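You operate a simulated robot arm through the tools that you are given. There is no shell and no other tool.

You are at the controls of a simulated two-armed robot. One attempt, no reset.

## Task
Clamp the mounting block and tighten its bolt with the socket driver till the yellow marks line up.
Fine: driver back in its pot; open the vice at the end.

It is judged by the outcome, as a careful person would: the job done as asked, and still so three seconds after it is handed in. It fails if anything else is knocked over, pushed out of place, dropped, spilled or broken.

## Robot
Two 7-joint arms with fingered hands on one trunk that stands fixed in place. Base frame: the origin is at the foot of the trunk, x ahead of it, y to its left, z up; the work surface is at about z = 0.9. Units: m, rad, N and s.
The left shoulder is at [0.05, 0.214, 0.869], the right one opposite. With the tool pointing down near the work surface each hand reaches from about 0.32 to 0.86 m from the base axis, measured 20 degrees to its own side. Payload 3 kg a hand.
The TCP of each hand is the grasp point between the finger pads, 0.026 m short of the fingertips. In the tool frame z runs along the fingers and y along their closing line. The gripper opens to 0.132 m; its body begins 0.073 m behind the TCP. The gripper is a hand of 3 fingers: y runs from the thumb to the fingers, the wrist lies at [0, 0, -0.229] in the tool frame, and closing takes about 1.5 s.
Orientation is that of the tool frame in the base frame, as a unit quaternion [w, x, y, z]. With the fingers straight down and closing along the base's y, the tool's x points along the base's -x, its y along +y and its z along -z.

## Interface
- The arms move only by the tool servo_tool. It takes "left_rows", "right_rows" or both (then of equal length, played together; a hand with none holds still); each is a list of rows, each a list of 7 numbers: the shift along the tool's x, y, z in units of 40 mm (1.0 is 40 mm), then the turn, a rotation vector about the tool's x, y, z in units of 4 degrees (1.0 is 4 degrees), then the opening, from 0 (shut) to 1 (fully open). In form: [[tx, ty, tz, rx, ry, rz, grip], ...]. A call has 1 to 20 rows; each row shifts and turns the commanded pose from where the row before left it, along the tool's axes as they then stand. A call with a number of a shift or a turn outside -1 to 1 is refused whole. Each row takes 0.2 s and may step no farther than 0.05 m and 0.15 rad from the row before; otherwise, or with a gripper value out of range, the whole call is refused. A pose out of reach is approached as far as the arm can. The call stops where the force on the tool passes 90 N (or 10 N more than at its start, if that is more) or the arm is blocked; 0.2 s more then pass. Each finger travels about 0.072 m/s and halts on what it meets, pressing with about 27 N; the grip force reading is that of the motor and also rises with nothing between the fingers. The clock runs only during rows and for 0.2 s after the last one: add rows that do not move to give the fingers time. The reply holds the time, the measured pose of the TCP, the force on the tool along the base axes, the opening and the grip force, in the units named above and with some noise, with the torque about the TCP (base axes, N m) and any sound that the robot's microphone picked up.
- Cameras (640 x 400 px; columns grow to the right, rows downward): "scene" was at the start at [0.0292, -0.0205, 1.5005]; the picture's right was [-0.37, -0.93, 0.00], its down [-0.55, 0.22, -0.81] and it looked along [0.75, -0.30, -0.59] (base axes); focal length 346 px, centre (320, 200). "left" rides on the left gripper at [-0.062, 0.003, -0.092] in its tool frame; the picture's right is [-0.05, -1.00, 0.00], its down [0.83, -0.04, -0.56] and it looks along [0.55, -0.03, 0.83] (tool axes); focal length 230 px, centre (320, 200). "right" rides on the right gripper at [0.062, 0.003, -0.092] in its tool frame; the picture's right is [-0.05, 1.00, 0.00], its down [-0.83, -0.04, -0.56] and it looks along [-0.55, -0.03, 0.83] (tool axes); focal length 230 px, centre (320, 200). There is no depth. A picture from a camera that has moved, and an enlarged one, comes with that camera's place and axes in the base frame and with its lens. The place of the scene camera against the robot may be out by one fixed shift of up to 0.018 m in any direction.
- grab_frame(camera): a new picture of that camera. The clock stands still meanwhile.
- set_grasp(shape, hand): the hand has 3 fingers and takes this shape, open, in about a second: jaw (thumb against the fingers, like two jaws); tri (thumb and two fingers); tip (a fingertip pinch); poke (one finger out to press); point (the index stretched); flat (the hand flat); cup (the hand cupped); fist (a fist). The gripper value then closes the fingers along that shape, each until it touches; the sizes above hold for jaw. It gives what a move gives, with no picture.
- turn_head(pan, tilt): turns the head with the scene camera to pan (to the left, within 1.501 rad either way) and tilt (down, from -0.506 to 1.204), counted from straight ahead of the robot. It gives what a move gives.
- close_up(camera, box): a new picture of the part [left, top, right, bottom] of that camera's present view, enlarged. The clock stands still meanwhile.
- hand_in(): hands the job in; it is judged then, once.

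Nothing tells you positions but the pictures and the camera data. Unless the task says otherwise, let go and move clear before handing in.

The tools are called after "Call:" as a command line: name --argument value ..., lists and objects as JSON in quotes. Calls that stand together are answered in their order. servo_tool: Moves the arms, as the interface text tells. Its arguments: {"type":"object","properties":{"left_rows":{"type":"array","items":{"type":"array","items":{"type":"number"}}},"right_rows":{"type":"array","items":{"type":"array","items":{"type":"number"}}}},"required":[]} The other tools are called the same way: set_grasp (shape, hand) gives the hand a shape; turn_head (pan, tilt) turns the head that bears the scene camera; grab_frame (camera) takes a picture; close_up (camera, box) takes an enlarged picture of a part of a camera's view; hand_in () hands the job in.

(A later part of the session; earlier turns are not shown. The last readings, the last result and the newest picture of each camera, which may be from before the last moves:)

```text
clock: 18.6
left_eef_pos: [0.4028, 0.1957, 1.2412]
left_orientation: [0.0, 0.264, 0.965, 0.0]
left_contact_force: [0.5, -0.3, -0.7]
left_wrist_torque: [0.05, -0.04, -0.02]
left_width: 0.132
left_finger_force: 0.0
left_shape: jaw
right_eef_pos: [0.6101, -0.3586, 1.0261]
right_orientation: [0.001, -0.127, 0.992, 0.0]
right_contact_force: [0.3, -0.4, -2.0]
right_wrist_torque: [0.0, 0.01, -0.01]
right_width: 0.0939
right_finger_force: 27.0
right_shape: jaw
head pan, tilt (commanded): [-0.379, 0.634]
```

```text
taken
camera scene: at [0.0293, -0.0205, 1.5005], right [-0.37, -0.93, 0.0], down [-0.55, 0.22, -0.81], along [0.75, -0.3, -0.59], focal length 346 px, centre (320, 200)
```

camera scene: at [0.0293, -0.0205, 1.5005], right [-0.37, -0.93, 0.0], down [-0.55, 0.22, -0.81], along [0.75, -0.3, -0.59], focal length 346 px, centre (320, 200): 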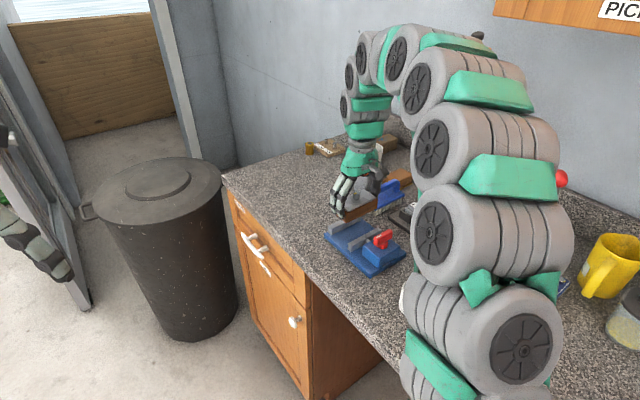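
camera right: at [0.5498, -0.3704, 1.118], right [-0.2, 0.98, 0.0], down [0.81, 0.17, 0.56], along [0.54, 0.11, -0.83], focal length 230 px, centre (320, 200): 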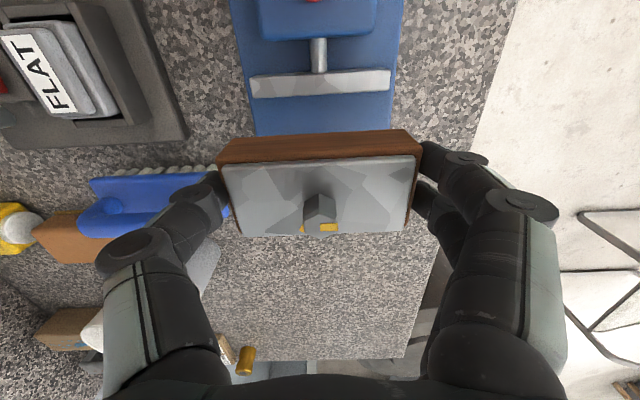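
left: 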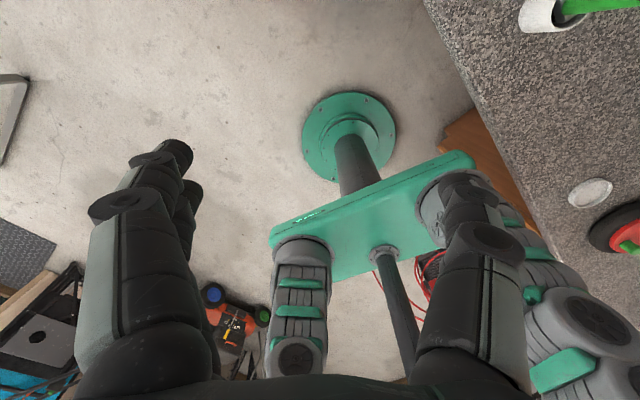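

Call:
close_up --camera "right" --box '[220, 20, 420, 145]'

Call:
close_up --camera "scene" --box '[310, 160, 430, 280]'

```text
3.20 times, centred on (320, 82) of right
camera zoom: at [0.5498, -0.3704, 1.118], right [-0.2, 0.98, 0.0], down [0.81, 0.17, 0.56], along [0.54, 0.11, -0.83], focal length 736 px, centre (320, 576)
```

zoom: 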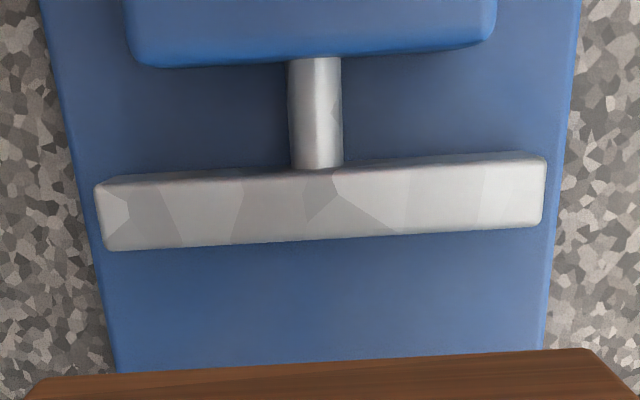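

```text
3.33 times, centred on (370, 220) of scene
camera zoom: at [0.0293, -0.0205, 1.5005], right [-0.37, -0.93, 0.0], down [-0.55, 0.22, -0.81], along [0.75, -0.3, -0.59], focal length 1152 px, centre (153, 133)
```

zoom: 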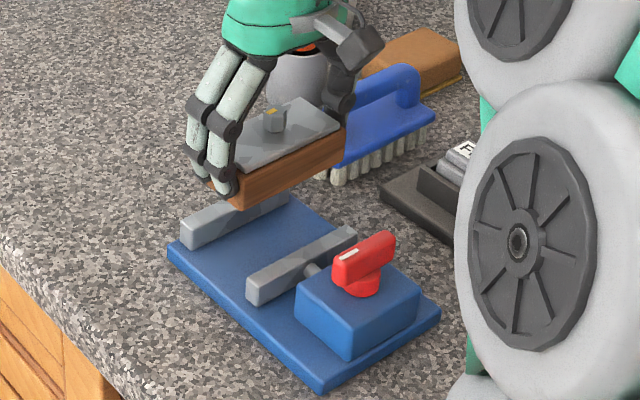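

The jaws are 0.064 m apart, the hand is aligned with them at 104.6°, and the block is over the gap. I'll lower it part of the way and check again.

Call:
servo_tool --right_rows '[[0, 0.05, 0.3, 0, 0, 0, 0], [0, 0, 0.4, 0, 0, 0, 0], [0, 0, 0.3, 0, 0, 0, 0], [0, 0, 0, 0, 0, 0, 0]]'

Call:
close_up --camera "scene" --box '[310, 180, 410, 280]'

Call:
close_up --camera "right" --box '[180, 0, 460, 175]'

```text
clock: 19.6
left_eef_pos: [0.4039, 0.1958, 1.2417]
left_orientation: [-0.001, 0.265, 0.964, 0.001]
left_contact_force: [0.3, 0.5, 0.1]
left_wrist_torque: [0.02, 0.02, -0.04]
left_width: 0.1318
left_finger_force: 0.0
left_shape: jaw
right_eef_pos: [0.6099, -0.3573, 0.9862]
right_orientation: [0.0, -0.127, 0.992, -0.001]
right_contact_force: [0.1, 0.3, -3.2]
right_wrist_torque: [-0.02, 0.04, -0.02]
right_width: 0.0938
right_finger_force: 27.3
right_shape: jaw
head pan, tilt (commanded): [-0.379, 0.634]
```

```text
4.00 times, centred on (360, 230) of scene
camera zoom: at [0.0293, -0.0205, 1.5005], right [-0.37, -0.93, 0.0], down [-0.55, 0.22, -0.81], along [0.75, -0.3, -0.59], focal length 1382 px, centre (160, 80)
```

zoom: 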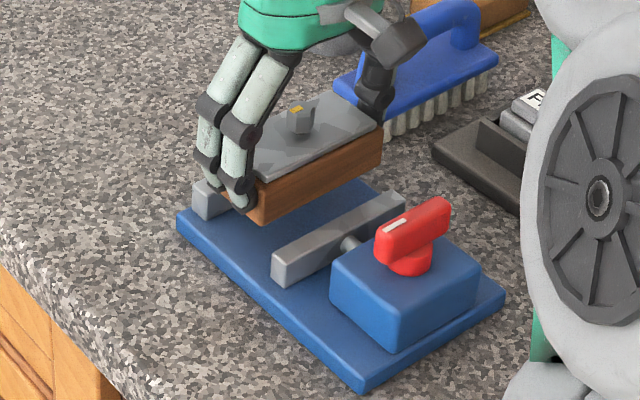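

```text
2.29 times, centred on (320, 88) of right
camera zoom: at [0.5491, -0.3691, 1.0779], right [-0.2, 0.98, 0.0], down [0.81, 0.17, 0.56], along [0.54, 0.11, -0.83], focal length 526 px, centre (320, 457)
```

zoom: 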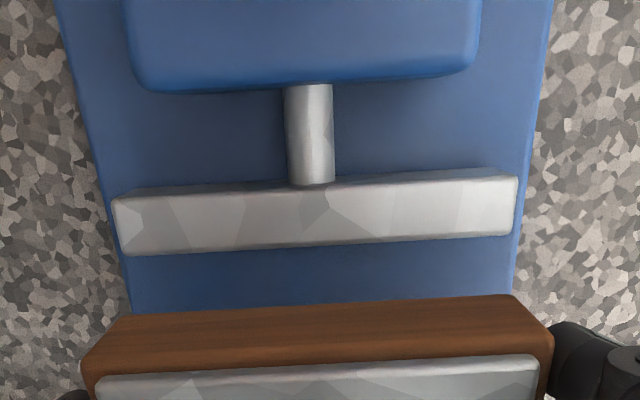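

Call:
servo_tool --right_rows '[[0, 0, 0.3, 0, 0, 0, 0], [0, 0, 0.3, 0, 0, 0, 0], [0, 0, 0.1, 0, 0, 0, 0], [0, 0, 0, 0, 0, 0, 0]]'

Call:
close_up --camera "scene" --box '[310, 180, 410, 280]'

Call:
close_up --camera "right" --box '[180, 0, 460, 175]'

```text
clock: 20.6
left_eef_pos: [0.4036, 0.1956, 1.2412]
left_orientation: [0.0, 0.265, 0.964, 0.0]
left_contact_force: [0.9, 0.3, 0.3]
left_wrist_torque: [0.02, 0.01, 0.04]
left_width: 0.1319
left_finger_force: 0.1
left_shape: jaw
right_eef_pos: [0.611, -0.3581, 0.958]
right_orientation: [0.0, -0.127, 0.992, 0.0]
right_contact_force: [0.8, 0.2, -2.8]
right_wrist_torque: [0.01, 0.01, 0.01]
right_width: 0.0938
right_finger_force: 26.8
right_shape: jaw
head pan, tilt (commanded): [-0.379, 0.634]
```

```text
4.00 times, centred on (360, 230) of scene
camera zoom: at [0.0293, -0.0205, 1.5005], right [-0.37, -0.93, 0.0], down [-0.55, 0.22, -0.81], along [0.75, -0.3, -0.59], focal length 1382 px, centre (160, 80)
```

zoom: 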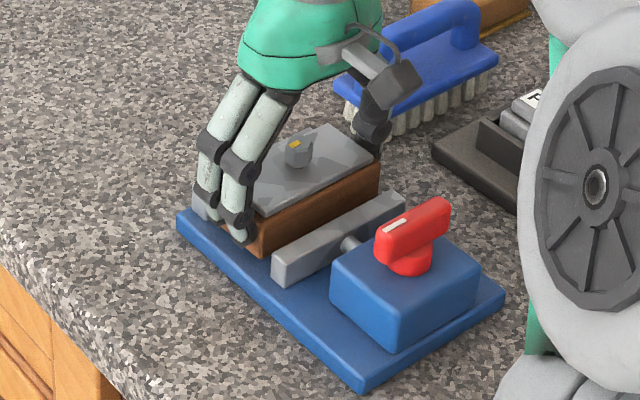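

```text
2.29 times, centred on (320, 88) of right
camera zoom: at [0.549, -0.3698, 1.0506], right [-0.2, 0.98, 0.0], down [0.81, 0.17, 0.56], along [0.54, 0.11, -0.83], focal length 526 px, centre (320, 457)
```

zoom: 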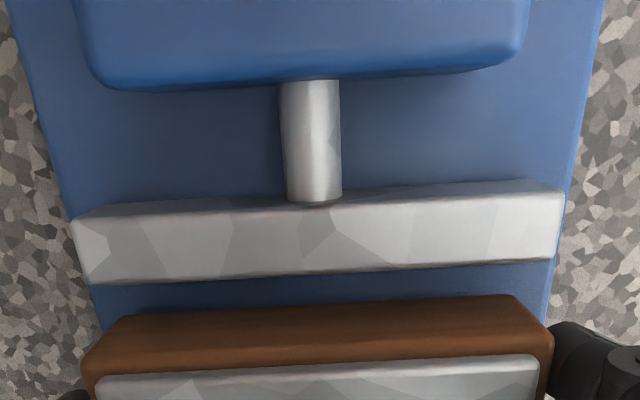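

Call:
servo_tool --right_rows '[[0, 0, 0.05, 0, 0, 0, 0], [0, 0, 0, 0, 0, 0, 0]]'

Call:
servo_tool --right_rows '[[0, 0, 0.04, 0, 0, 0, 0], [0, 0, 0, 0, 0, 0, 0]]'

```text
clock: 21.2
left_eef_pos: [0.4029, 0.1947, 1.2408]
left_orientation: [0.001, 0.265, 0.964, 0.0]
left_contact_force: [0.2, -0.4, -0.1]
left_wrist_torque: [0.01, 0.0, 0.01]
left_width: 0.1318
left_finger_force: 0.1
left_shape: jaw
right_eef_pos: [0.6107, -0.358, 0.9562]
right_orientation: [0.0, -0.127, 0.992, 0.0]
right_contact_force: [0.1, 0.2, -2.0]
right_wrist_torque: [-0.01, 0.04, -0.01]
right_width: 0.094
right_finger_force: 26.6
right_shape: jaw
head pan, tilt (commanded): [-0.379, 0.634]
```

```text
clock: 21.8
left_eef_pos: [0.4022, 0.195, 1.2425]
left_orientation: [0.001, 0.265, 0.964, 0.0]
left_contact_force: [0.4, -0.4, 0.7]
left_wrist_torque: [0.0, 0.0, -0.01]
left_width: 0.1317
left_finger_force: 0.1
left_shape: jaw
right_eef_pos: [0.6108, -0.3583, 0.9554]
right_orientation: [0.0, -0.127, 0.992, 0.0]
right_contact_force: [0.0, 0.4, -2.8]
right_wrist_torque: [0.03, 0.01, 0.05]
right_width: 0.0939
right_finger_force: 27.0
right_shape: jaw
head pan, tilt (commanded): [-0.379, 0.634]
```

Call:
servo_tool --right_rows '[[0, 0, 0.04, 0, 0, 0, 0], [0, 0, 0, 0, 0, 0, 0]]'

Call:
servo_tool --right_rows '[[0, 0, 0.04, 0, 0, 0, 0], [0, 0, 0, 0, 0, 0, 0]]'

Call:
close_up --camera "scene" --box '[320, 195, 390, 265]'

```text
clock: 22.4
left_eef_pos: [0.4038, 0.1952, 1.2423]
left_orientation: [0.0, 0.265, 0.964, 0.0]
left_contact_force: [0.4, 0.6, -0.2]
left_wrist_torque: [0.0, 0.02, -0.02]
left_width: 0.1319
left_finger_force: 0.0
left_shape: jaw
right_eef_pos: [0.6108, -0.3576, 0.953]
right_orientation: [0.0, -0.127, 0.992, 0.0]
right_contact_force: [-2.0, -0.5, 2.8]
right_wrist_torque: [0.05, 0.04, 0.01]
right_width: 0.0939
right_finger_force: 27.1
right_shape: jaw
head pan, tilt (commanded): [-0.379, 0.634]
```

```text
clock: 23.0
left_eef_pos: [0.4033, 0.1941, 1.2414]
left_orientation: [0.0, 0.265, 0.964, 0.0]
left_contact_force: [-0.4, -1.1, -0.4]
left_wrist_torque: [0.01, -0.01, 0.03]
left_width: 0.1321
left_finger_force: 0.0
left_shape: jaw
right_eef_pos: [0.6103, -0.3581, 0.9523]
right_orientation: [0.001, -0.127, 0.992, -0.001]
right_contact_force: [-2.6, -0.4, 22.4]
right_wrist_torque: [0.06, 0.06, 0.02]
right_width: 0.0932
right_finger_force: 27.1
right_shape: jaw
head pan, tilt (commanded): [-0.379, 0.634]
```

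```text
5.71 times, centred on (355, 230) of scene
camera zoom: at [0.029, -0.0203, 1.5005], right [-0.37, -0.93, 0.0], down [-0.55, 0.22, -0.81], along [0.75, -0.3, -0.59], focal length 1974 px, centre (120, 29)
```

zoom: 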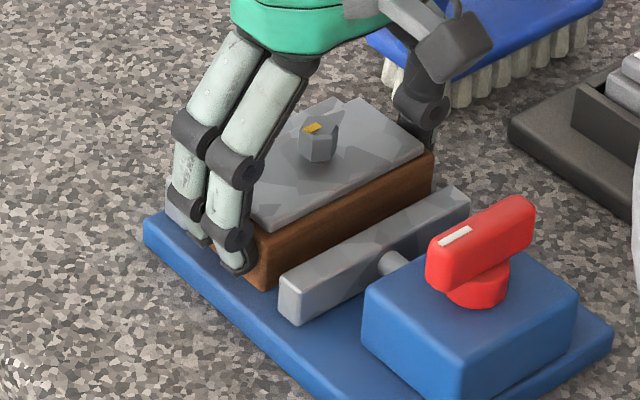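

The block is resting on the vice bed. I'll take the pressure off slightly, open the fingers a little, and rise straight up.

Call:
servo_tool --right_rows '[[0, 0, -0.03, 0, 0, 0, 0], [0, 0, 0, 0, 0, 0, 0.74], [0, 0, 0, 0, 0, 0, 0.8], [0, 0, 0, 0, 0, 0, 0.85], [0, 0, 0, 0, 0, 0, 0.85]]'

Call:
close_up --camera "scene" --box '[320, 195, 390, 265]'

Call:
grab_frame --camera "right"

```text
clock: 24.2
left_eef_pos: [0.4041, 0.1949, 1.2416]
left_orientation: [0.0, 0.265, 0.964, 0.0]
left_contact_force: [-0.6, 0.5, 0.2]
left_wrist_torque: [0.01, 0.03, 0.01]
left_width: 0.1317
left_finger_force: 0.1
left_shape: jaw
right_eef_pos: [0.6109, -0.358, 0.9525]
right_orientation: [0.0, -0.127, 0.992, 0.0]
right_contact_force: [-0.4, -0.6, -0.1]
right_wrist_torque: [0.02, -0.01, 0.03]
right_width: 0.1118
right_finger_force: 0.2
right_shape: jaw
head pan, tilt (commanded): [-0.379, 0.634]
```

```text
5.71 times, centred on (355, 230) of scene
camera zoom: at [0.0293, -0.0205, 1.5005], right [-0.37, -0.93, 0.0], down [-0.55, 0.22, -0.81], along [0.75, -0.3, -0.59], focal length 1974 px, centre (120, 29)
```

zoom: 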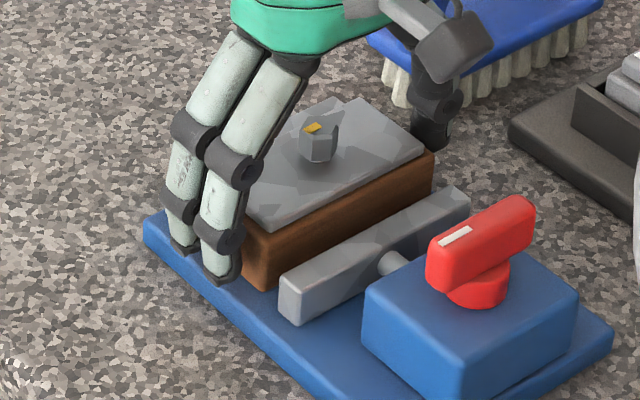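

```text
taken
camera right: at [0.5489, -0.3698, 1.045], right [-0.2, 0.98, 0.0], down [0.81, 0.17, 0.56], along [0.54, 0.11, -0.83], focal length 230 px, centre (320, 200)
```

right: 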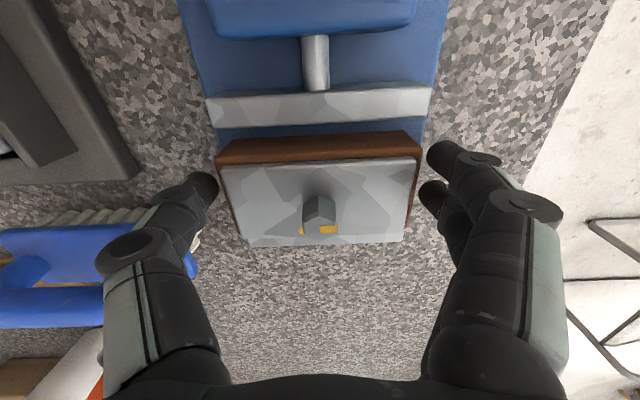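

Call:
servo_tool --right_rows '[[0, 0, -0.4, 0, 0, 0, 0.85], [0, 0, -0.8, 0, 0, 0, 0.85], [0, 0, -0.8, 0, 0, 0, 0.85], [0, 0, -0.8, 0, 0, 0, 0.85], [0, 0, -0.4, 0, 0, 0, 0.85], [0, 0, 0, 0, 0, 0, 0.85]]'

Call:
grab_frame --camera "right"

Call:
close_up --camera "scene" --box '[320, 195, 410, 280]'

```text
clock: 25.6
left_eef_pos: [0.4035, 0.1948, 1.2409]
left_orientation: [0.0, 0.265, 0.964, -0.001]
left_contact_force: [-1.0, 0.2, 0.7]
left_wrist_torque: [0.04, 0.03, 0.03]
left_width: 0.1318
left_finger_force: 0.1
left_shape: jaw
right_eef_pos: [0.6089, -0.3563, 1.08]
right_orientation: [0.0, -0.127, 0.992, 0.0]
right_contact_force: [0.8, 0.4, -0.5]
right_wrist_torque: [0.02, -0.01, 0.02]
right_width: 0.1118
right_finger_force: 0.0
right_shape: jaw
head pan, tilt (commanded): [-0.379, 0.634]
```

```text
taken
camera right: at [0.5481, -0.3701, 1.1732], right [-0.2, 0.98, 0.0], down [0.81, 0.17, 0.56], along [0.54, 0.11, -0.83], focal length 230 px, centre (320, 200)
```

right: 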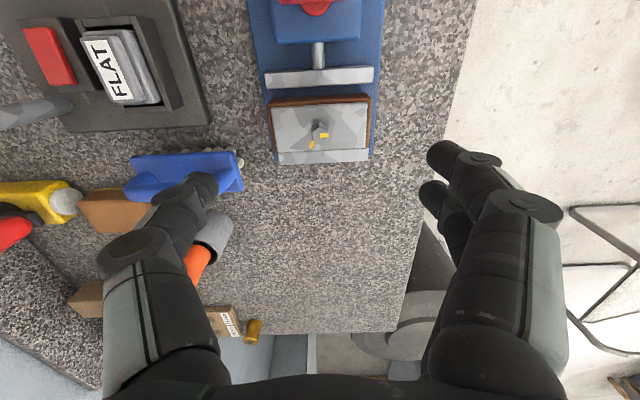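

```text
4.71 times, centred on (365, 238) of scene
camera zoom: at [0.0293, -0.0205, 1.5005], right [-0.37, -0.93, 0.0], down [-0.55, 0.22, -0.81], along [0.75, -0.3, -0.59], focal length 1626 px, centre (108, 24)
```

zoom: 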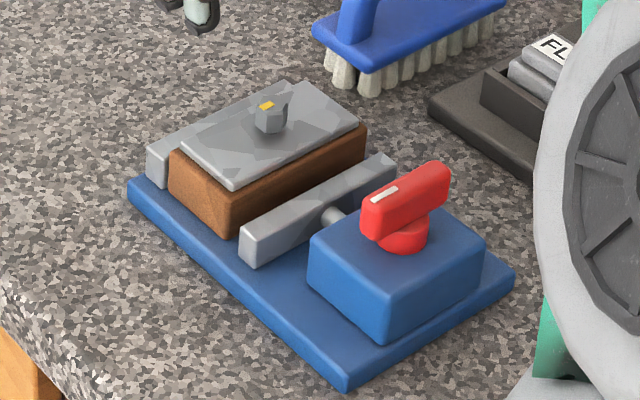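

The block sits between the jaws. I'll move the hand back over the knob and find its axis precisely.

Call:
servo_tool --right_rows '[[0.57, 0.06, 0, 0, 0, 0, 0.85], [0.57, 0.06, 0, 0, 0, 0, 0.85], [0.57, 0.06, 0, 0, 0, 0, 0.85], [0, 0, 0, 0, 0, 0, 0.85]]'

Call:
grab_frame --camera "right"

Call:
close_up --camera "right" --box '[230, 0, 410, 112]'

```text
clock: 26.6
left_eef_pos: [0.4035, 0.1957, 1.242]
left_orientation: [0.001, 0.264, 0.965, 0.0]
left_contact_force: [-1.1, -0.3, 0.3]
left_wrist_torque: [0.0, 0.0, 0.01]
left_width: 0.1318
left_finger_force: 0.0
left_shape: jaw
right_eef_pos: [0.5419, -0.3679, 1.0808]
right_orientation: [0.0, -0.127, 0.992, 0.0]
right_contact_force: [-0.3, 0.4, -0.1]
right_wrist_torque: [0.02, -0.03, -0.01]
right_width: 0.112
right_finger_force: 0.1
right_shape: jaw
head pan, tilt (commanded): [-0.379, 0.634]
```

```text
taken
camera right: at [0.4796, -0.3805, 1.1731], right [-0.2, 0.98, 0.0], down [0.81, 0.17, 0.56], along [0.54, 0.11, -0.83], focal length 230 px, centre (320, 200)
```

right: 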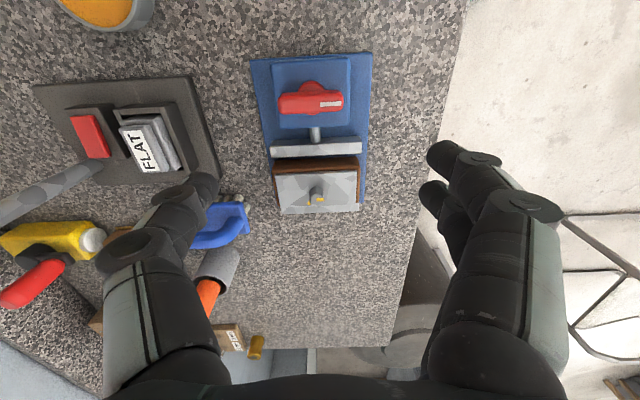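

```text
3.56 times, centred on (320, 56) of right
camera zoom: at [0.4796, -0.3805, 1.1731], right [-0.2, 0.98, 0.0], down [0.81, 0.17, 0.56], along [0.54, 0.11, -0.83], focal length 818 px, centre (320, 712)
```

zoom: 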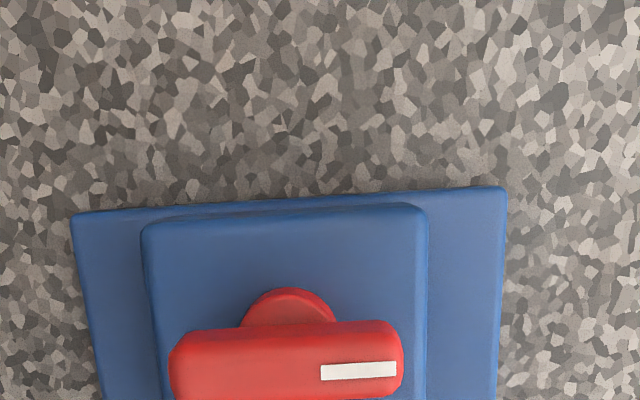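

Call:
close_up --camera "right" --box '[250, 50, 390, 140]'

Call:
close_up --camera "scene" --box '[360, 220, 410, 275]'

```text
4.44 times, centred on (320, 95) of right
camera zoom: at [0.4796, -0.3805, 1.1731], right [-0.2, 0.98, 0.0], down [0.81, 0.17, 0.56], along [0.54, 0.11, -0.83], focal length 1022 px, centre (320, 667)
```

zoom: 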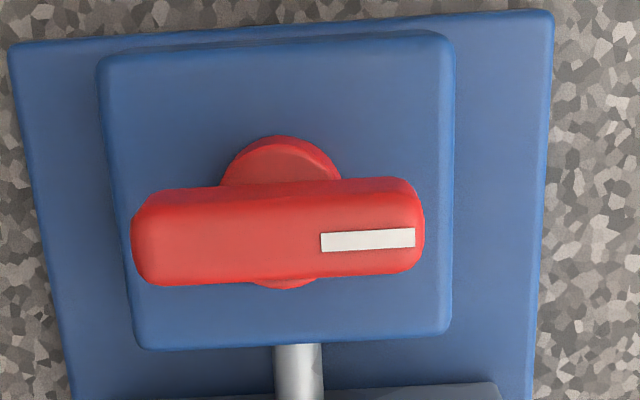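

```text
7.27 times, centred on (385, 248) of scene
camera zoom: at [0.0292, -0.0205, 1.5005], right [-0.37, -0.93, 0.0], down [-0.55, 0.22, -0.81], along [0.75, -0.3, -0.59], focal length 2513 px, centre (-153, -146)
```

zoom: 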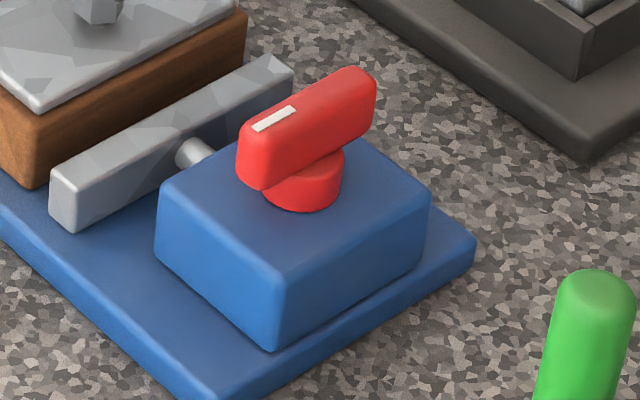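

The knob's axis is at (0.5175, -0.3803) and its bar lies along 104.6°, so the fingers must close along 14.6° or 194.6°. I'll stay high above the knob and test turning the hand anticlockwise, to leave room for a clockwise tightening turn.

Call:
servo_tool --right_rows '[[0.67, -0.146, -0.5, 0, 0, 0, 0.6], [0, 0, 0, 0, 0, -1, 0.5], [0, 0, 0, 0, 0, -1, 0.5], [0, 0, 0, 0, 0, -1, 0.5], [0, 0, 0, 0, 0, -1, 0.5], [0, 0, 0, 0, 0, -1, 0.5], [0, 0, 0, 0, 0, -1, 0.5], [0, 0, 0, 0, 0, -1, 0.5], [0, 0, 0, 0, 0, -1, 0.5], [0, 0, 0, 0, 0, -1, 0.5], [0, 0, 0, 0, 0, -1, 0.5], [0, 0, 0, 0, 0, -1, 0.5], [0, 0, 0, 0, 0, 0, 0.5]]'

Call:
grab_frame --camera "scene"

```text
clock: 29.4
left_eef_pos: [0.4037, 0.1957, 1.241]
left_orientation: [0.0, 0.264, 0.964, 0.0]
left_contact_force: [0.0, 0.4, -0.6]
left_wrist_torque: [0.03, -0.01, 0.01]
left_width: 0.1319
left_finger_force: 0.1
left_shape: jaw
right_eef_pos: [0.5185, -0.3808, 1.1018]
right_orientation: [0.0, -0.49, 0.872, 0.0]
right_contact_force: [-0.4, 0.2, -0.4]
right_wrist_torque: [0.01, -0.01, 0.0]
right_width: 0.0668
right_finger_force: 0.1
right_shape: jaw
head pan, tilt (commanded): [-0.379, 0.634]
```

```text
taken
camera scene: at [0.0293, -0.0205, 1.5005], right [-0.37, -0.93, 0.0], down [-0.55, 0.22, -0.81], along [0.75, -0.3, -0.59], focal length 346 px, centre (320, 200)
```

scene: 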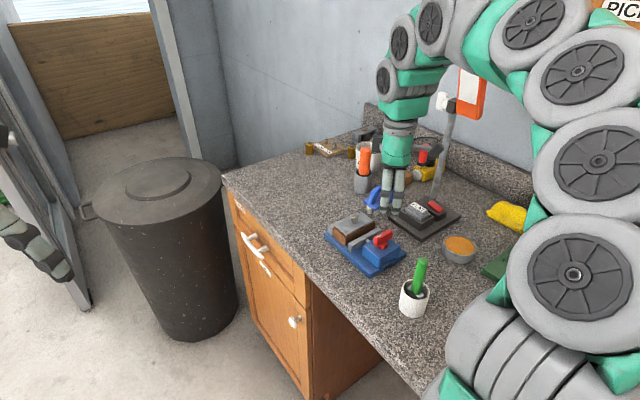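

Call:
servo_tool --right_rows '[[0, 0, 0, 0, 0, -1, 0.5], [0, 0, 0, 0, 0, -1, 0.5], [0, 0, 0, 0, 0, -1, 0.5], [0, 0, 0, 0, 0, -1, 0.5], [0, 0, 0, 0, 0, -1, 0.5], [0, 0, 0, 0, 0, -1, 0.5], [0, 0, 0, 0, 0, -1, 0.5], [0, 0, 0, 0, 0, -1, 0.5], [0, 0, 0, 0, 0, -1, 0.5], [0, 0, 0, 0, 0, -1, 0.5], [0, 0, 0, 0, 0, -1, 0.5], [0, 0, 0, 0, 0, -0.5, 0.5], [0, 0, 0, 0, 0, 0, 0.5]]'

Call:
grab_frame --camera "scene"

Call:
grab_frame --camera "right"

```text
clock: 32.2
left_eef_pos: [0.4038, 0.1965, 1.2422]
left_orientation: [0.001, 0.265, 0.964, 0.0]
left_contact_force: [0.2, 0.5, -0.8]
left_wrist_torque: [-0.02, -0.02, 0.01]
left_width: 0.1319
left_finger_force: 0.1
left_shape: jaw
right_eef_pos: [0.4839, -0.3304, 1.1144]
right_orientation: [-0.001, 0.789, -0.614, 0.003]
right_contact_force: [0.1, 1.0, -0.7]
right_wrist_torque: [-0.02, 0.01, 0.01]
right_width: 0.0664
right_finger_force: 0.0
right_shape: jaw
right hand out of reach, approached as far as the arm can: row 9, 10, 11, 12
head pan, tilt (commanded): [-0.379, 0.634]
```

```text
taken
camera scene: at [0.0293, -0.0205, 1.5005], right [-0.37, -0.93, 0.0], down [-0.55, 0.22, -0.81], along [0.75, -0.3, -0.59], focal length 346 px, centre (320, 200)
```

scene: 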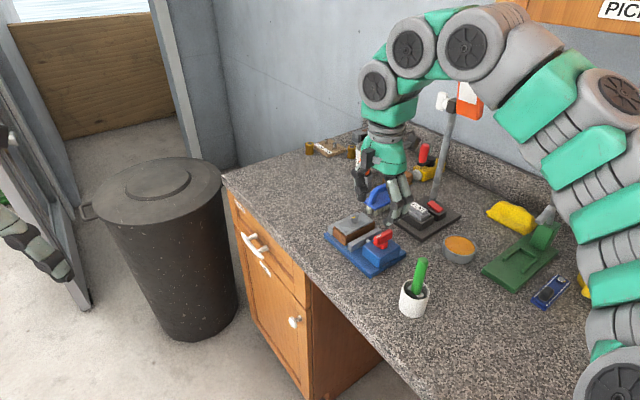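

```text
taken
camera right: at [0.4936, -0.3896, 1.2072], right [-0.98, -0.2, 0.0], down [-0.17, 0.82, 0.55], along [-0.1, 0.54, -0.83], focal length 230 px, centre (320, 200)
```

right: 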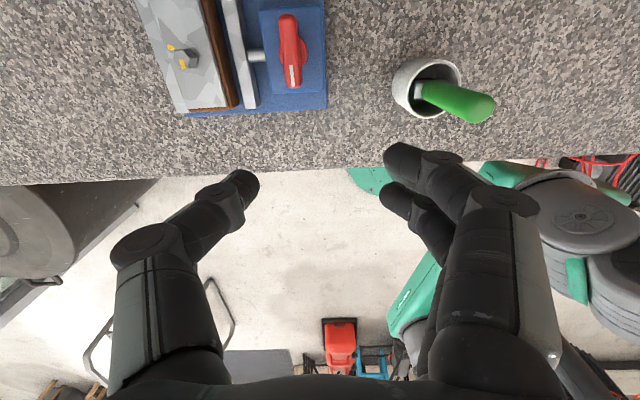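

The wrist's anticlockwise limit is near 183°, so I'll take the other grip direction at 14.6°. I'll rotate back clockwise.

Call:
servo_tool --right_rows '[[0, 0, 0, 0, 0, 1, 0.5], [0, 0, 0, 0, 0, 1, 0.5], [0, 0, 0, 0, 0, 1, 0.5], [0, 0, 0, 0, 0, 1, 0.5], [0, 0, 0, 0, 0, 1, 0.5], [0, 0, 0, 0, 0, 1, 0.5], [0, 0, 0, 0, 0, 1, 0.5], [0, 0, 0, 0, 0, 1, 0.5], [0, 0, 0, 0, 0, 1, 0.5], [0, 0, 0, 0, 0, 1, 0.5], [0, 0, 0, 0, 0, 1, 0.5], [0, 0, 0, 0, 0, 1, 0.5], [0, 0, 0, 0, 0, 1, 0.5], [0, 0, 0, 0, 0, 1, 0.5], [0, 0, 0, 0, 0, 1, 0.5], [0, 0, 0, 0, 0, 1, 0.5], [0, 0, 0, 0, 0, 1, 0.5], [0, 0, 0, 0, 0, 1, 0.5], [0, 0, 0, 0, 0, 1, 0.5], [0, 0, 0, 0, 0, 1, 0.5]]'

Call:
servo_tool --right_rows '[[0, 0, 0, 0, 0, 1, 0.5], [0, 0, 0, 0, 0, 1, 0.5], [0, 0, 0, 0, 0, 1, 0.5], [0, 0, 0, 0, 0, 1, 0.5], [0, 0, 0, 0, 0, 1, 0.5], [0, 0, 0, 0, 0, 1, 0.5], [0, 0, 0, 0, 0, 1, 0.5], [0, 0, 0, 0, 0, 1, 0.5], [0, 0, 0, 0, 0, 1, 0.5], [0, 0, 0, 0, 0, 1, 0.5], [0, 0, 0, 0, 0, 1, 0.5], [0, 0, 0, 0, 0, 1, 0.5], [0, 0, 0, 0, 0, 1, 0.5], [0, 0, 0, 0, 0, 1, 0.5], [0, 0, 0, 0, 0, 1, 0.5], [0, 0, 0, 0, 0, 1, 0.5], [0, 0, 0, 0, 0, 1, 0.5], [0, 0, 0, 0, 0, 1, 0.5], [0, 0, 0, 0, 0, 1, 0.5], [0, 0, 0, 0, 0, 1, 0.5]]'

```text
clock: 36.4
left_eef_pos: [0.4047, 0.1963, 1.2409]
left_orientation: [0.0, 0.265, 0.964, 0.0]
left_contact_force: [-0.4, -0.4, 0.5]
left_wrist_torque: [0.02, -0.01, 0.02]
left_width: 0.132
left_finger_force: 0.1
left_shape: jaw
right_eef_pos: [0.4847, -0.3307, 1.1137]
right_orientation: [0.0, -0.212, 0.977, 0.0]
right_contact_force: [0.2, -0.2, -0.6]
right_wrist_torque: [-0.02, -0.02, 0.02]
right_width: 0.0663
right_finger_force: 0.1
right_shape: jaw
head pan, tilt (commanded): [-0.379, 0.634]
```

```text
clock: 40.6
left_eef_pos: [0.4034, 0.1964, 1.2411]
left_orientation: [0.0, 0.265, 0.964, 0.0]
left_contact_force: [-0.4, 0.0, 0.6]
left_wrist_torque: [0.02, -0.01, -0.03]
left_width: 0.132
left_finger_force: 0.1
left_shape: jaw
right_eef_pos: [0.4825, -0.3306, 1.1148]
right_orientation: [0.0, 0.465, 0.885, 0.001]
right_contact_force: [0.0, -1.0, 0.5]
right_wrist_torque: [0.0, -0.05, 0.03]
right_width: 0.0662
right_finger_force: 0.1
right_shape: jaw
head pan, tilt (commanded): [-0.379, 0.634]
```

Call:
servo_tool --right_rows '[[0, 0, 0, 0, 0, 1, 0.5], [0, 0, 0, 0, 0, 1, 0.5], [0, 0, 0, 0, 0, 1, 0.5], [0, 0, 0, 0, 0, 1, 0.5], [0, 0, 0, 0, 0, 1, 0.5], [-0.71, 0.27, 0, 0, 0, 0, 0.5], [-0.71, 0.265, 0, 0, 0, 0, 0.5], [0, 0, 0, 0, 0, 1, 0.5], [0, 0, 0, 0, 0, 1, 0.5], [0, 0, 0, 0, 0, 1, 0.5], [0, 0, 0, 0, 0, 1, 0.5], [0, 0, 0, 0, 0, 1, 0.5], [0, 0, 0, 0, 0, 1, 0.5], [0, 0, 0, 0, 0, 1, 0.5], [0, 0, 0, 0, 0, 1, 0.5], [0, 0, 0, 0, 0, 1, 0.5], [0, 0, 0, 0, 0, 1, 0.5], [0, 0, 0, 0, 0, 1, 0.5], [0, 0, 0, 0, 0, 1, 0.5], [0, 0, 0, 0, 0, 0, 0.5]]'

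Call:
servo_tool --right_rows '[[0, 0, 0, 0, 0, 1, 0.5], [0, 0, 0, 0, 0, 1, 0.5], [0, 0, 0, 0, 0, 1, 0.5], [0, 0, 0, 0, 0, 1, 0.5], [0, 0, 0, 0, 0, 1, 0.5], [0, 0, 0, 0, 0, 1, 0.5], [0, 0, 0, 0, 0, 1, 0.5], [0, 0, 0, 0, 0, 1, 0.5], [0, 0, 0, 0, 0, 1, 0.5], [0, 0, 0, 0, 0, 1, 0.5], [0, 0, 0, 0, 0, 1, 0.5], [0, 0, 0, 0, 0, 1, 0.5], [0, 0, 0, 0, 0, 1, 0.5], [0, 0, 0, 0, 0, 1, 0.5]]'

```text
clock: 44.8
left_eef_pos: [0.4045, 0.1951, 1.242]
left_orientation: [0.0, 0.264, 0.964, 0.001]
left_contact_force: [0.3, 0.4, 0.4]
left_wrist_torque: [-0.05, 0.0, -0.01]
left_width: 0.132
left_finger_force: 0.0
left_shape: jaw
right_eef_pos: [0.5169, -0.3786, 1.1146]
right_orientation: [0.0, 0.881, 0.474, 0.0]
right_contact_force: [-0.5, 0.0, -0.8]
right_wrist_torque: [-0.01, 0.0, 0.01]
right_width: 0.0662
right_finger_force: 0.0
right_shape: jaw
head pan, tilt (commanded): [-0.379, 0.634]
```

```text
clock: 47.8
left_eef_pos: [0.4042, 0.1963, 1.2416]
left_orientation: [0.001, 0.265, 0.964, 0.0]
left_contact_force: [0.6, 0.2, -0.2]
left_wrist_torque: [0.03, 0.03, -0.01]
left_width: 0.132
left_finger_force: 0.0
left_shape: jaw
right_eef_pos: [0.519, -0.3799, 1.1147]
right_orientation: [0.0, 1.0, 0.005, 0.0]
right_contact_force: [0.5, 0.7, -0.6]
right_wrist_torque: [-0.02, 0.02, 0.01]
right_width: 0.0665
right_finger_force: 0.0
right_shape: jaw
head pan, tilt (commanded): [-0.379, 0.634]
```

The hand can turn clockwise to at least -89°, which is enough for the knob and the driver. I'll rotate back to 14.6° to grip the knob.

Call:
servo_tool --right_rows '[[0, 0, 0, 0, 0, -1, 0.5], [0, 0, 0, 0, 0, -1, 0.5], [0, 0, 0, 0, 0, -1, 0.5], [0, 0, 0, 0, 0, -1, 0.5], [0, 0, 0, 0, 0, -1, 0.5], [0, 0, 0, 0, 0, -1, 0.5], [0, 0, 0, 0, 0, -1, 0.5], [0, 0, 0, 0, 0, -1, 0.5], [0, 0, 0, 0, 0, -1, 0.5], [0, 0, 0, 0, 0, -1, 0.5], [0, 0, 0, 0, 0, -1, 0.5], [0, 0, 0, 0, 0, -1, 0.5], [0, 0, 0, 0, 0, -1, 0.5], [0, 0, 0, 0, 0, 0, 0.5]]'

Call:
servo_tool --right_rows '[[0, 0, 0, 0, 0, -1, 0.5], [0, 0, 0, 0, 0, -1, 0.5], [0, 0, 0, 0, 0, -1, 0.5], [0, 0, 0, 0, 0, -1, 0.5], [0, 0, 0, 0, 0, -1, 0.5], [0, 0, 0, 0, 0, -1, 0.5], [0, 0, 0, 0, 0, -1, 0.5], [0, 0, 0, 0, 0, -1, 0.5], [0, 0, 0, 0, 0, -1, 0.5], [0, 0, 0, 0, 0, -1, 0.5], [0, 0, 0, 0, 0, -1, 0.5], [0, 0, 0, 0, 0, -1, 0.5], [0, 0, 0, 0, 0, -1, 0.5], [0, 0, 0, 0, 0, 0, 0.5]]'

Call:
grab_frame --camera "right"

Call:
grab_frame --camera "scene"

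```text
clock: 50.8
left_eef_pos: [0.4039, 0.1963, 1.2416]
left_orientation: [0.0, 0.264, 0.965, 0.0]
left_contact_force: [-0.7, -0.2, -0.2]
left_wrist_torque: [-0.02, -0.01, 0.0]
left_width: 0.1319
left_finger_force: 0.1
left_shape: jaw
right_eef_pos: [0.5182, -0.3786, 1.1154]
right_orientation: [-0.001, 0.896, 0.443, -0.001]
right_contact_force: [-0.6, 0.1, -1.0]
right_wrist_torque: [-0.01, -0.02, 0.01]
right_width: 0.0664
right_finger_force: 0.0
right_shape: jaw
head pan, tilt (commanded): [-0.379, 0.634]
```

```text
clock: 53.8
left_eef_pos: [0.4029, 0.1965, 1.2418]
left_orientation: [0.0, 0.265, 0.964, -0.001]
left_contact_force: [1.4, 0.0, -0.7]
left_wrist_torque: [0.04, -0.03, 0.02]
left_width: 0.1321
left_finger_force: 0.0
left_shape: jaw
right_eef_pos: [0.5182, -0.38, 1.1151]
right_orientation: [0.0, 0.611, 0.792, 0.0]
right_contact_force: [-0.6, 0.6, -0.6]
right_wrist_torque: [0.01, -0.03, -0.01]
right_width: 0.0665
right_finger_force: 0.1
right_shape: jaw
head pan, tilt (commanded): [-0.379, 0.634]
```

```text
taken
camera right: at [0.5044, -0.3186, 1.2069], right [0.98, 0.2, 0.0], down [0.17, -0.81, 0.56], along [0.11, -0.54, -0.83], focal length 230 px, centre (320, 200)
```

right: 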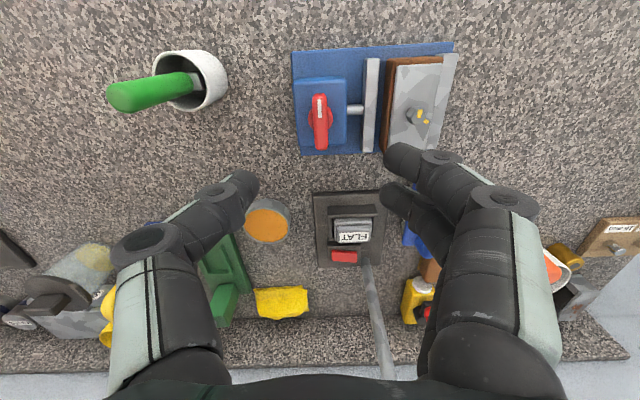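

```text
taken
camera scene: at [0.0293, -0.0205, 1.5005], right [-0.37, -0.93, 0.0], down [-0.55, 0.22, -0.81], along [0.75, -0.3, -0.59], focal length 346 px, centre (320, 200)
```

scene: 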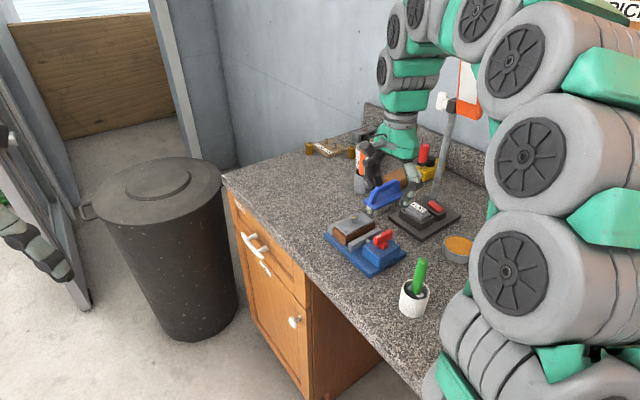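

Call:
close_up --camera "right" --box '[280, 40, 460, 160]'

```text
3.33 times, centred on (370, 100) of right
camera zoom: at [0.5044, -0.3186, 1.2069], right [0.98, 0.2, 0.0], down [0.17, -0.81, 0.56], along [0.11, -0.54, -0.83], focal length 767 px, centre (153, 533)
```

zoom: 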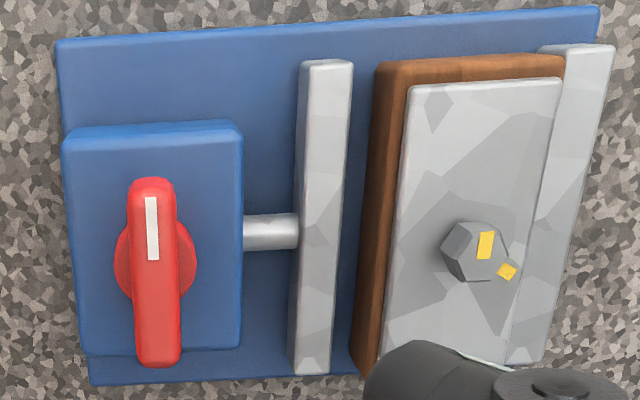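

Call:
servo_tool --right_rows '[[0, 0, 0.7, 0, 0, 0, 0.4], [0, 0, 0.8, 0, 0, 0, 0.4], [0, 0, 0.8, 0, 0, 0, 0.4], [0, 0, 0.4, 0, 0, 0, 0.4], [0, 0, 0, 0, 0, 0, 0.4]]'

Call:
close_up --camera "scene" --box '[330, 180, 430, 280]'

Call:
grab_frame --camera "right"

```text
clock: 55.0
left_eef_pos: [0.4044, 0.1947, 1.2419]
left_orientation: [0.0, 0.265, 0.964, 0.0]
left_contact_force: [-0.3, -0.1, -0.9]
left_wrist_torque: [0.01, 0.03, 0.02]
left_width: 0.132
left_finger_force: 0.1
left_shape: jaw
right_eef_pos: [0.5182, -0.3791, 1.0034]
right_orientation: [0.0, 0.611, 0.791, 0.001]
right_contact_force: [0.7, 0.1, 0.2]
right_wrist_torque: [-0.01, -0.02, 0.03]
right_width: 0.0532
right_finger_force: 0.0
right_shape: jaw
head pan, tilt (commanded): [-0.379, 0.634]
```

```text
4.00 times, centred on (380, 230) of scene
camera zoom: at [0.0293, -0.0205, 1.5005], right [-0.37, -0.93, 0.0], down [-0.55, 0.22, -0.81], along [0.75, -0.3, -0.59], focal length 1382 px, centre (80, 80)
```

zoom: 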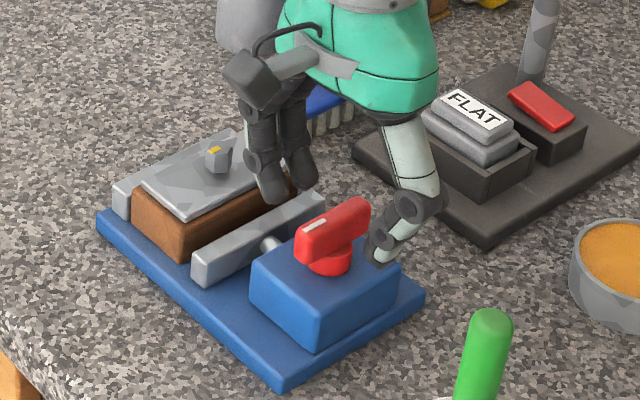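

```text
taken
camera right: at [0.5045, -0.3184, 1.0964], right [0.98, 0.2, 0.0], down [0.17, -0.81, 0.56], along [0.11, -0.54, -0.83], focal length 230 px, centre (320, 200)
```

right: 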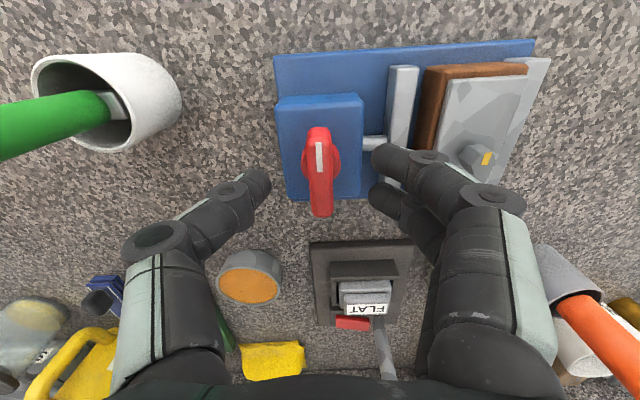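

Call:
servo_tool --right_rows '[[0, 0, 0.3, 0, 0, 0, 0.4], [0, 0, 0.22, 0, 0, 0, 0.4], [0, 0, 0, 0, 0, 0, 0.4]]'

Call:
close_up --camera "scene" --box '[330, 180, 430, 280]'

Call:
close_up --camera "right" --box '[200, 40, 520, 240]'

```text
clock: 55.8
left_eef_pos: [0.4041, 0.1956, 1.2412]
left_orientation: [0.0, 0.264, 0.965, 0.0]
left_contact_force: [0.3, 0.1, 0.0]
left_wrist_torque: [0.0, 0.02, -0.02]
left_width: 0.1318
left_finger_force: 0.1
left_shape: jaw
right_eef_pos: [0.5176, -0.3794, 0.9848]
right_orientation: [0.0, 0.612, 0.791, 0.0]
right_contact_force: [0.5, 0.7, 0.9]
right_wrist_torque: [0.0, -0.03, -0.02]
right_width: 0.0531
right_finger_force: 0.2
right_shape: jaw
head pan, tilt (commanded): [-0.379, 0.634]
```

```text
4.00 times, centred on (380, 230) of scene
camera zoom: at [0.0293, -0.0205, 1.5005], right [-0.37, -0.93, 0.0], down [-0.55, 0.22, -0.81], along [0.75, -0.3, -0.59], focal length 1382 px, centre (80, 80)
```

zoom: 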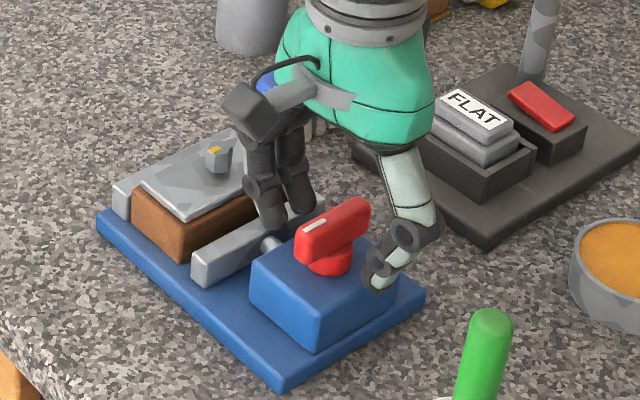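

```text
2.00 times, centred on (360, 140) of right
camera zoom: at [0.504, -0.3191, 1.0768], right [0.98, 0.2, 0.0], down [0.17, -0.81, 0.56], along [0.11, -0.54, -0.83], focal length 460 px, centre (240, 320)
```

zoom: 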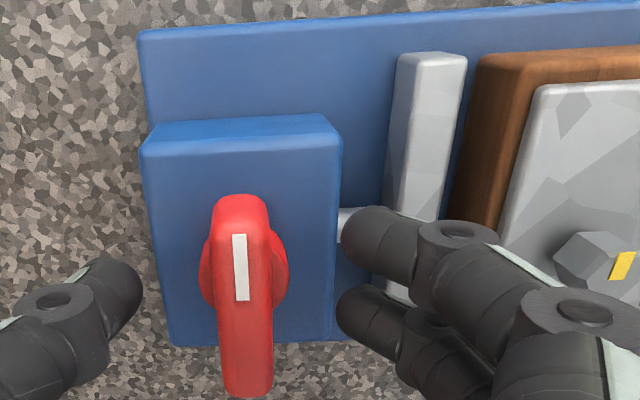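

Call:
servo_tool --right_rows '[[0, 0, 0, 0, 0, 0, 0.3], [0, 0, 0, 0, 0, 0, 0.2], [0, 0, 0, 0, 0, 0, 0.1], [0, 0, 0, 0, 0, 0, 0.0], [0, 0, 0, 0, 0, 0, 0.0], [0, 0, 0, 0, 0, 0, 0.0]]'

Call:
close_up --camera "scene" --box '[330, 180, 430, 280]'

Call:
close_up --camera "right" --box '[200, 40, 520, 240]'

```text
clock: 57.2
left_eef_pos: [0.405, 0.1949, 1.2421]
left_orientation: [0.0, 0.264, 0.964, -0.001]
left_contact_force: [-0.4, 0.1, -0.2]
left_wrist_torque: [-0.03, -0.01, 0.01]
left_width: 0.1318
left_finger_force: 0.1
left_shape: jaw
right_eef_pos: [0.5185, -0.3797, 0.9856]
right_orientation: [0.001, 0.612, 0.791, 0.0]
right_contact_force: [-1.2, -1.3, 23.2]
right_wrist_torque: [-0.17, 0.27, -0.09]
right_width: 0.0137
right_finger_force: 27.1
right_shape: jaw
head pan, tilt (commanded): [-0.379, 0.634]
```

```text
4.00 times, centred on (380, 230) of scene
camera zoom: at [0.029, -0.0203, 1.5005], right [-0.37, -0.93, 0.0], down [-0.55, 0.22, -0.81], along [0.75, -0.3, -0.59], focal length 1382 px, centre (80, 80)
```

zoom: 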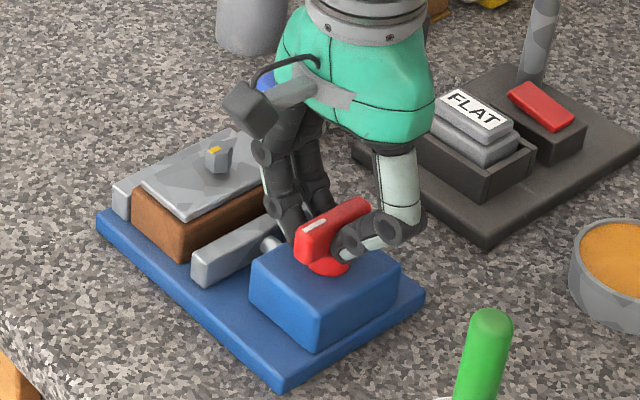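

```text
2.00 times, centred on (360, 140) of right
camera zoom: at [0.5041, -0.3192, 1.0775], right [0.98, 0.2, 0.0], down [0.17, -0.81, 0.56], along [0.11, -0.54, -0.83], focal length 460 px, centre (240, 320)
```

zoom: 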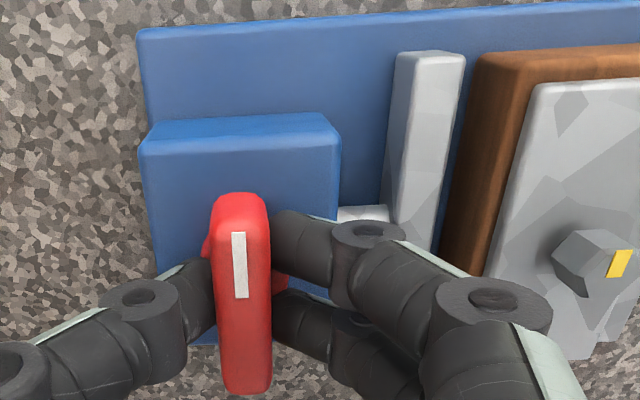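

The bar is gripped, but the fingertips are pressing on something below with about 23 N. I'll rise 2 mm to take that off before turning.

Call:
servo_tool --right_rows '[[0, 0, -0.05, 0, 0, 0, 0.0], [0, 0, 0, 0, 0, 0, 0.0]]'

```text
clock: 57.8
left_eef_pos: [0.4037, 0.1959, 1.2411]
left_orientation: [0.0, 0.265, 0.964, 0.0]
left_contact_force: [0.2, -0.2, -0.5]
left_wrist_torque: [-0.05, 0.01, 0.01]
left_width: 0.1318
left_finger_force: 0.1
left_shape: jaw
right_eef_pos: [0.5178, -0.3793, 0.9865]
right_orientation: [0.0, 0.612, 0.791, -0.001]
right_contact_force: [5.3, -8.7, -10.1]
right_wrist_torque: [-0.28, -0.12, -0.05]
right_width: 0.0116
right_finger_force: 26.8
right_shape: jaw
head pan, tilt (commanded): [-0.379, 0.634]
```

Call:
servo_tool --right_rows '[[0, 0, 0.015, 0, 0, 0.5, 0.0], [0, 0, 0, 0, 0, 0.75, 0.0], [0, 0, 0, 0, 0, 0.75, 0.0], [0, 0, 0, 0, 0, 0, 0.0]]'

Call:
close_up --camera "scene" --box '[330, 180, 430, 280]'

Call:
close_up --camera "right" --box '[200, 40, 520, 240]'

```text
clock: 58.8
left_eef_pos: [0.4039, 0.1957, 1.2417]
left_orientation: [0.0, 0.264, 0.964, 0.0]
left_contact_force: [-0.1, 0.9, -0.1]
left_wrist_torque: [-0.01, 0.02, 0.0]
left_width: 0.1319
left_finger_force: 0.0
left_shape: jaw
right_eef_pos: [0.518, -0.3786, 0.9871]
right_orientation: [0.0, 0.665, 0.747, -0.001]
right_contact_force: [1.4, -5.3, -7.9]
right_wrist_torque: [-0.15, -0.01, 0.05]
right_width: 0.0108
right_finger_force: 26.6
right_shape: jaw
head pan, tilt (commanded): [-0.379, 0.634]
```

```text
4.00 times, centred on (380, 230) of scene
camera zoom: at [0.0294, -0.0206, 1.5005], right [-0.37, -0.93, 0.0], down [-0.55, 0.22, -0.81], along [0.75, -0.3, -0.59], focal length 1382 px, centre (80, 80)
```

zoom: 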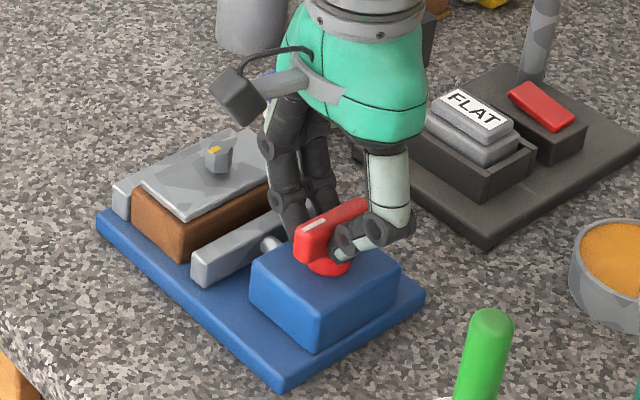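

```text
2.00 times, centred on (360, 140) of right
camera zoom: at [0.5132, -0.3173, 1.0792], right [1.0, 0.06, 0.0], down [0.05, -0.83, 0.55], along [0.03, -0.55, -0.83], focal length 460 px, centre (240, 320)
```

zoom: 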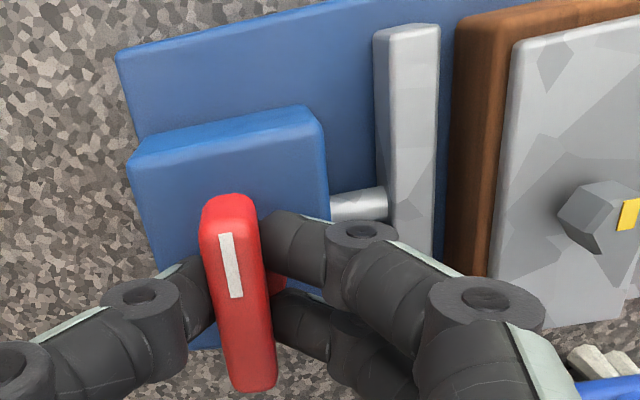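

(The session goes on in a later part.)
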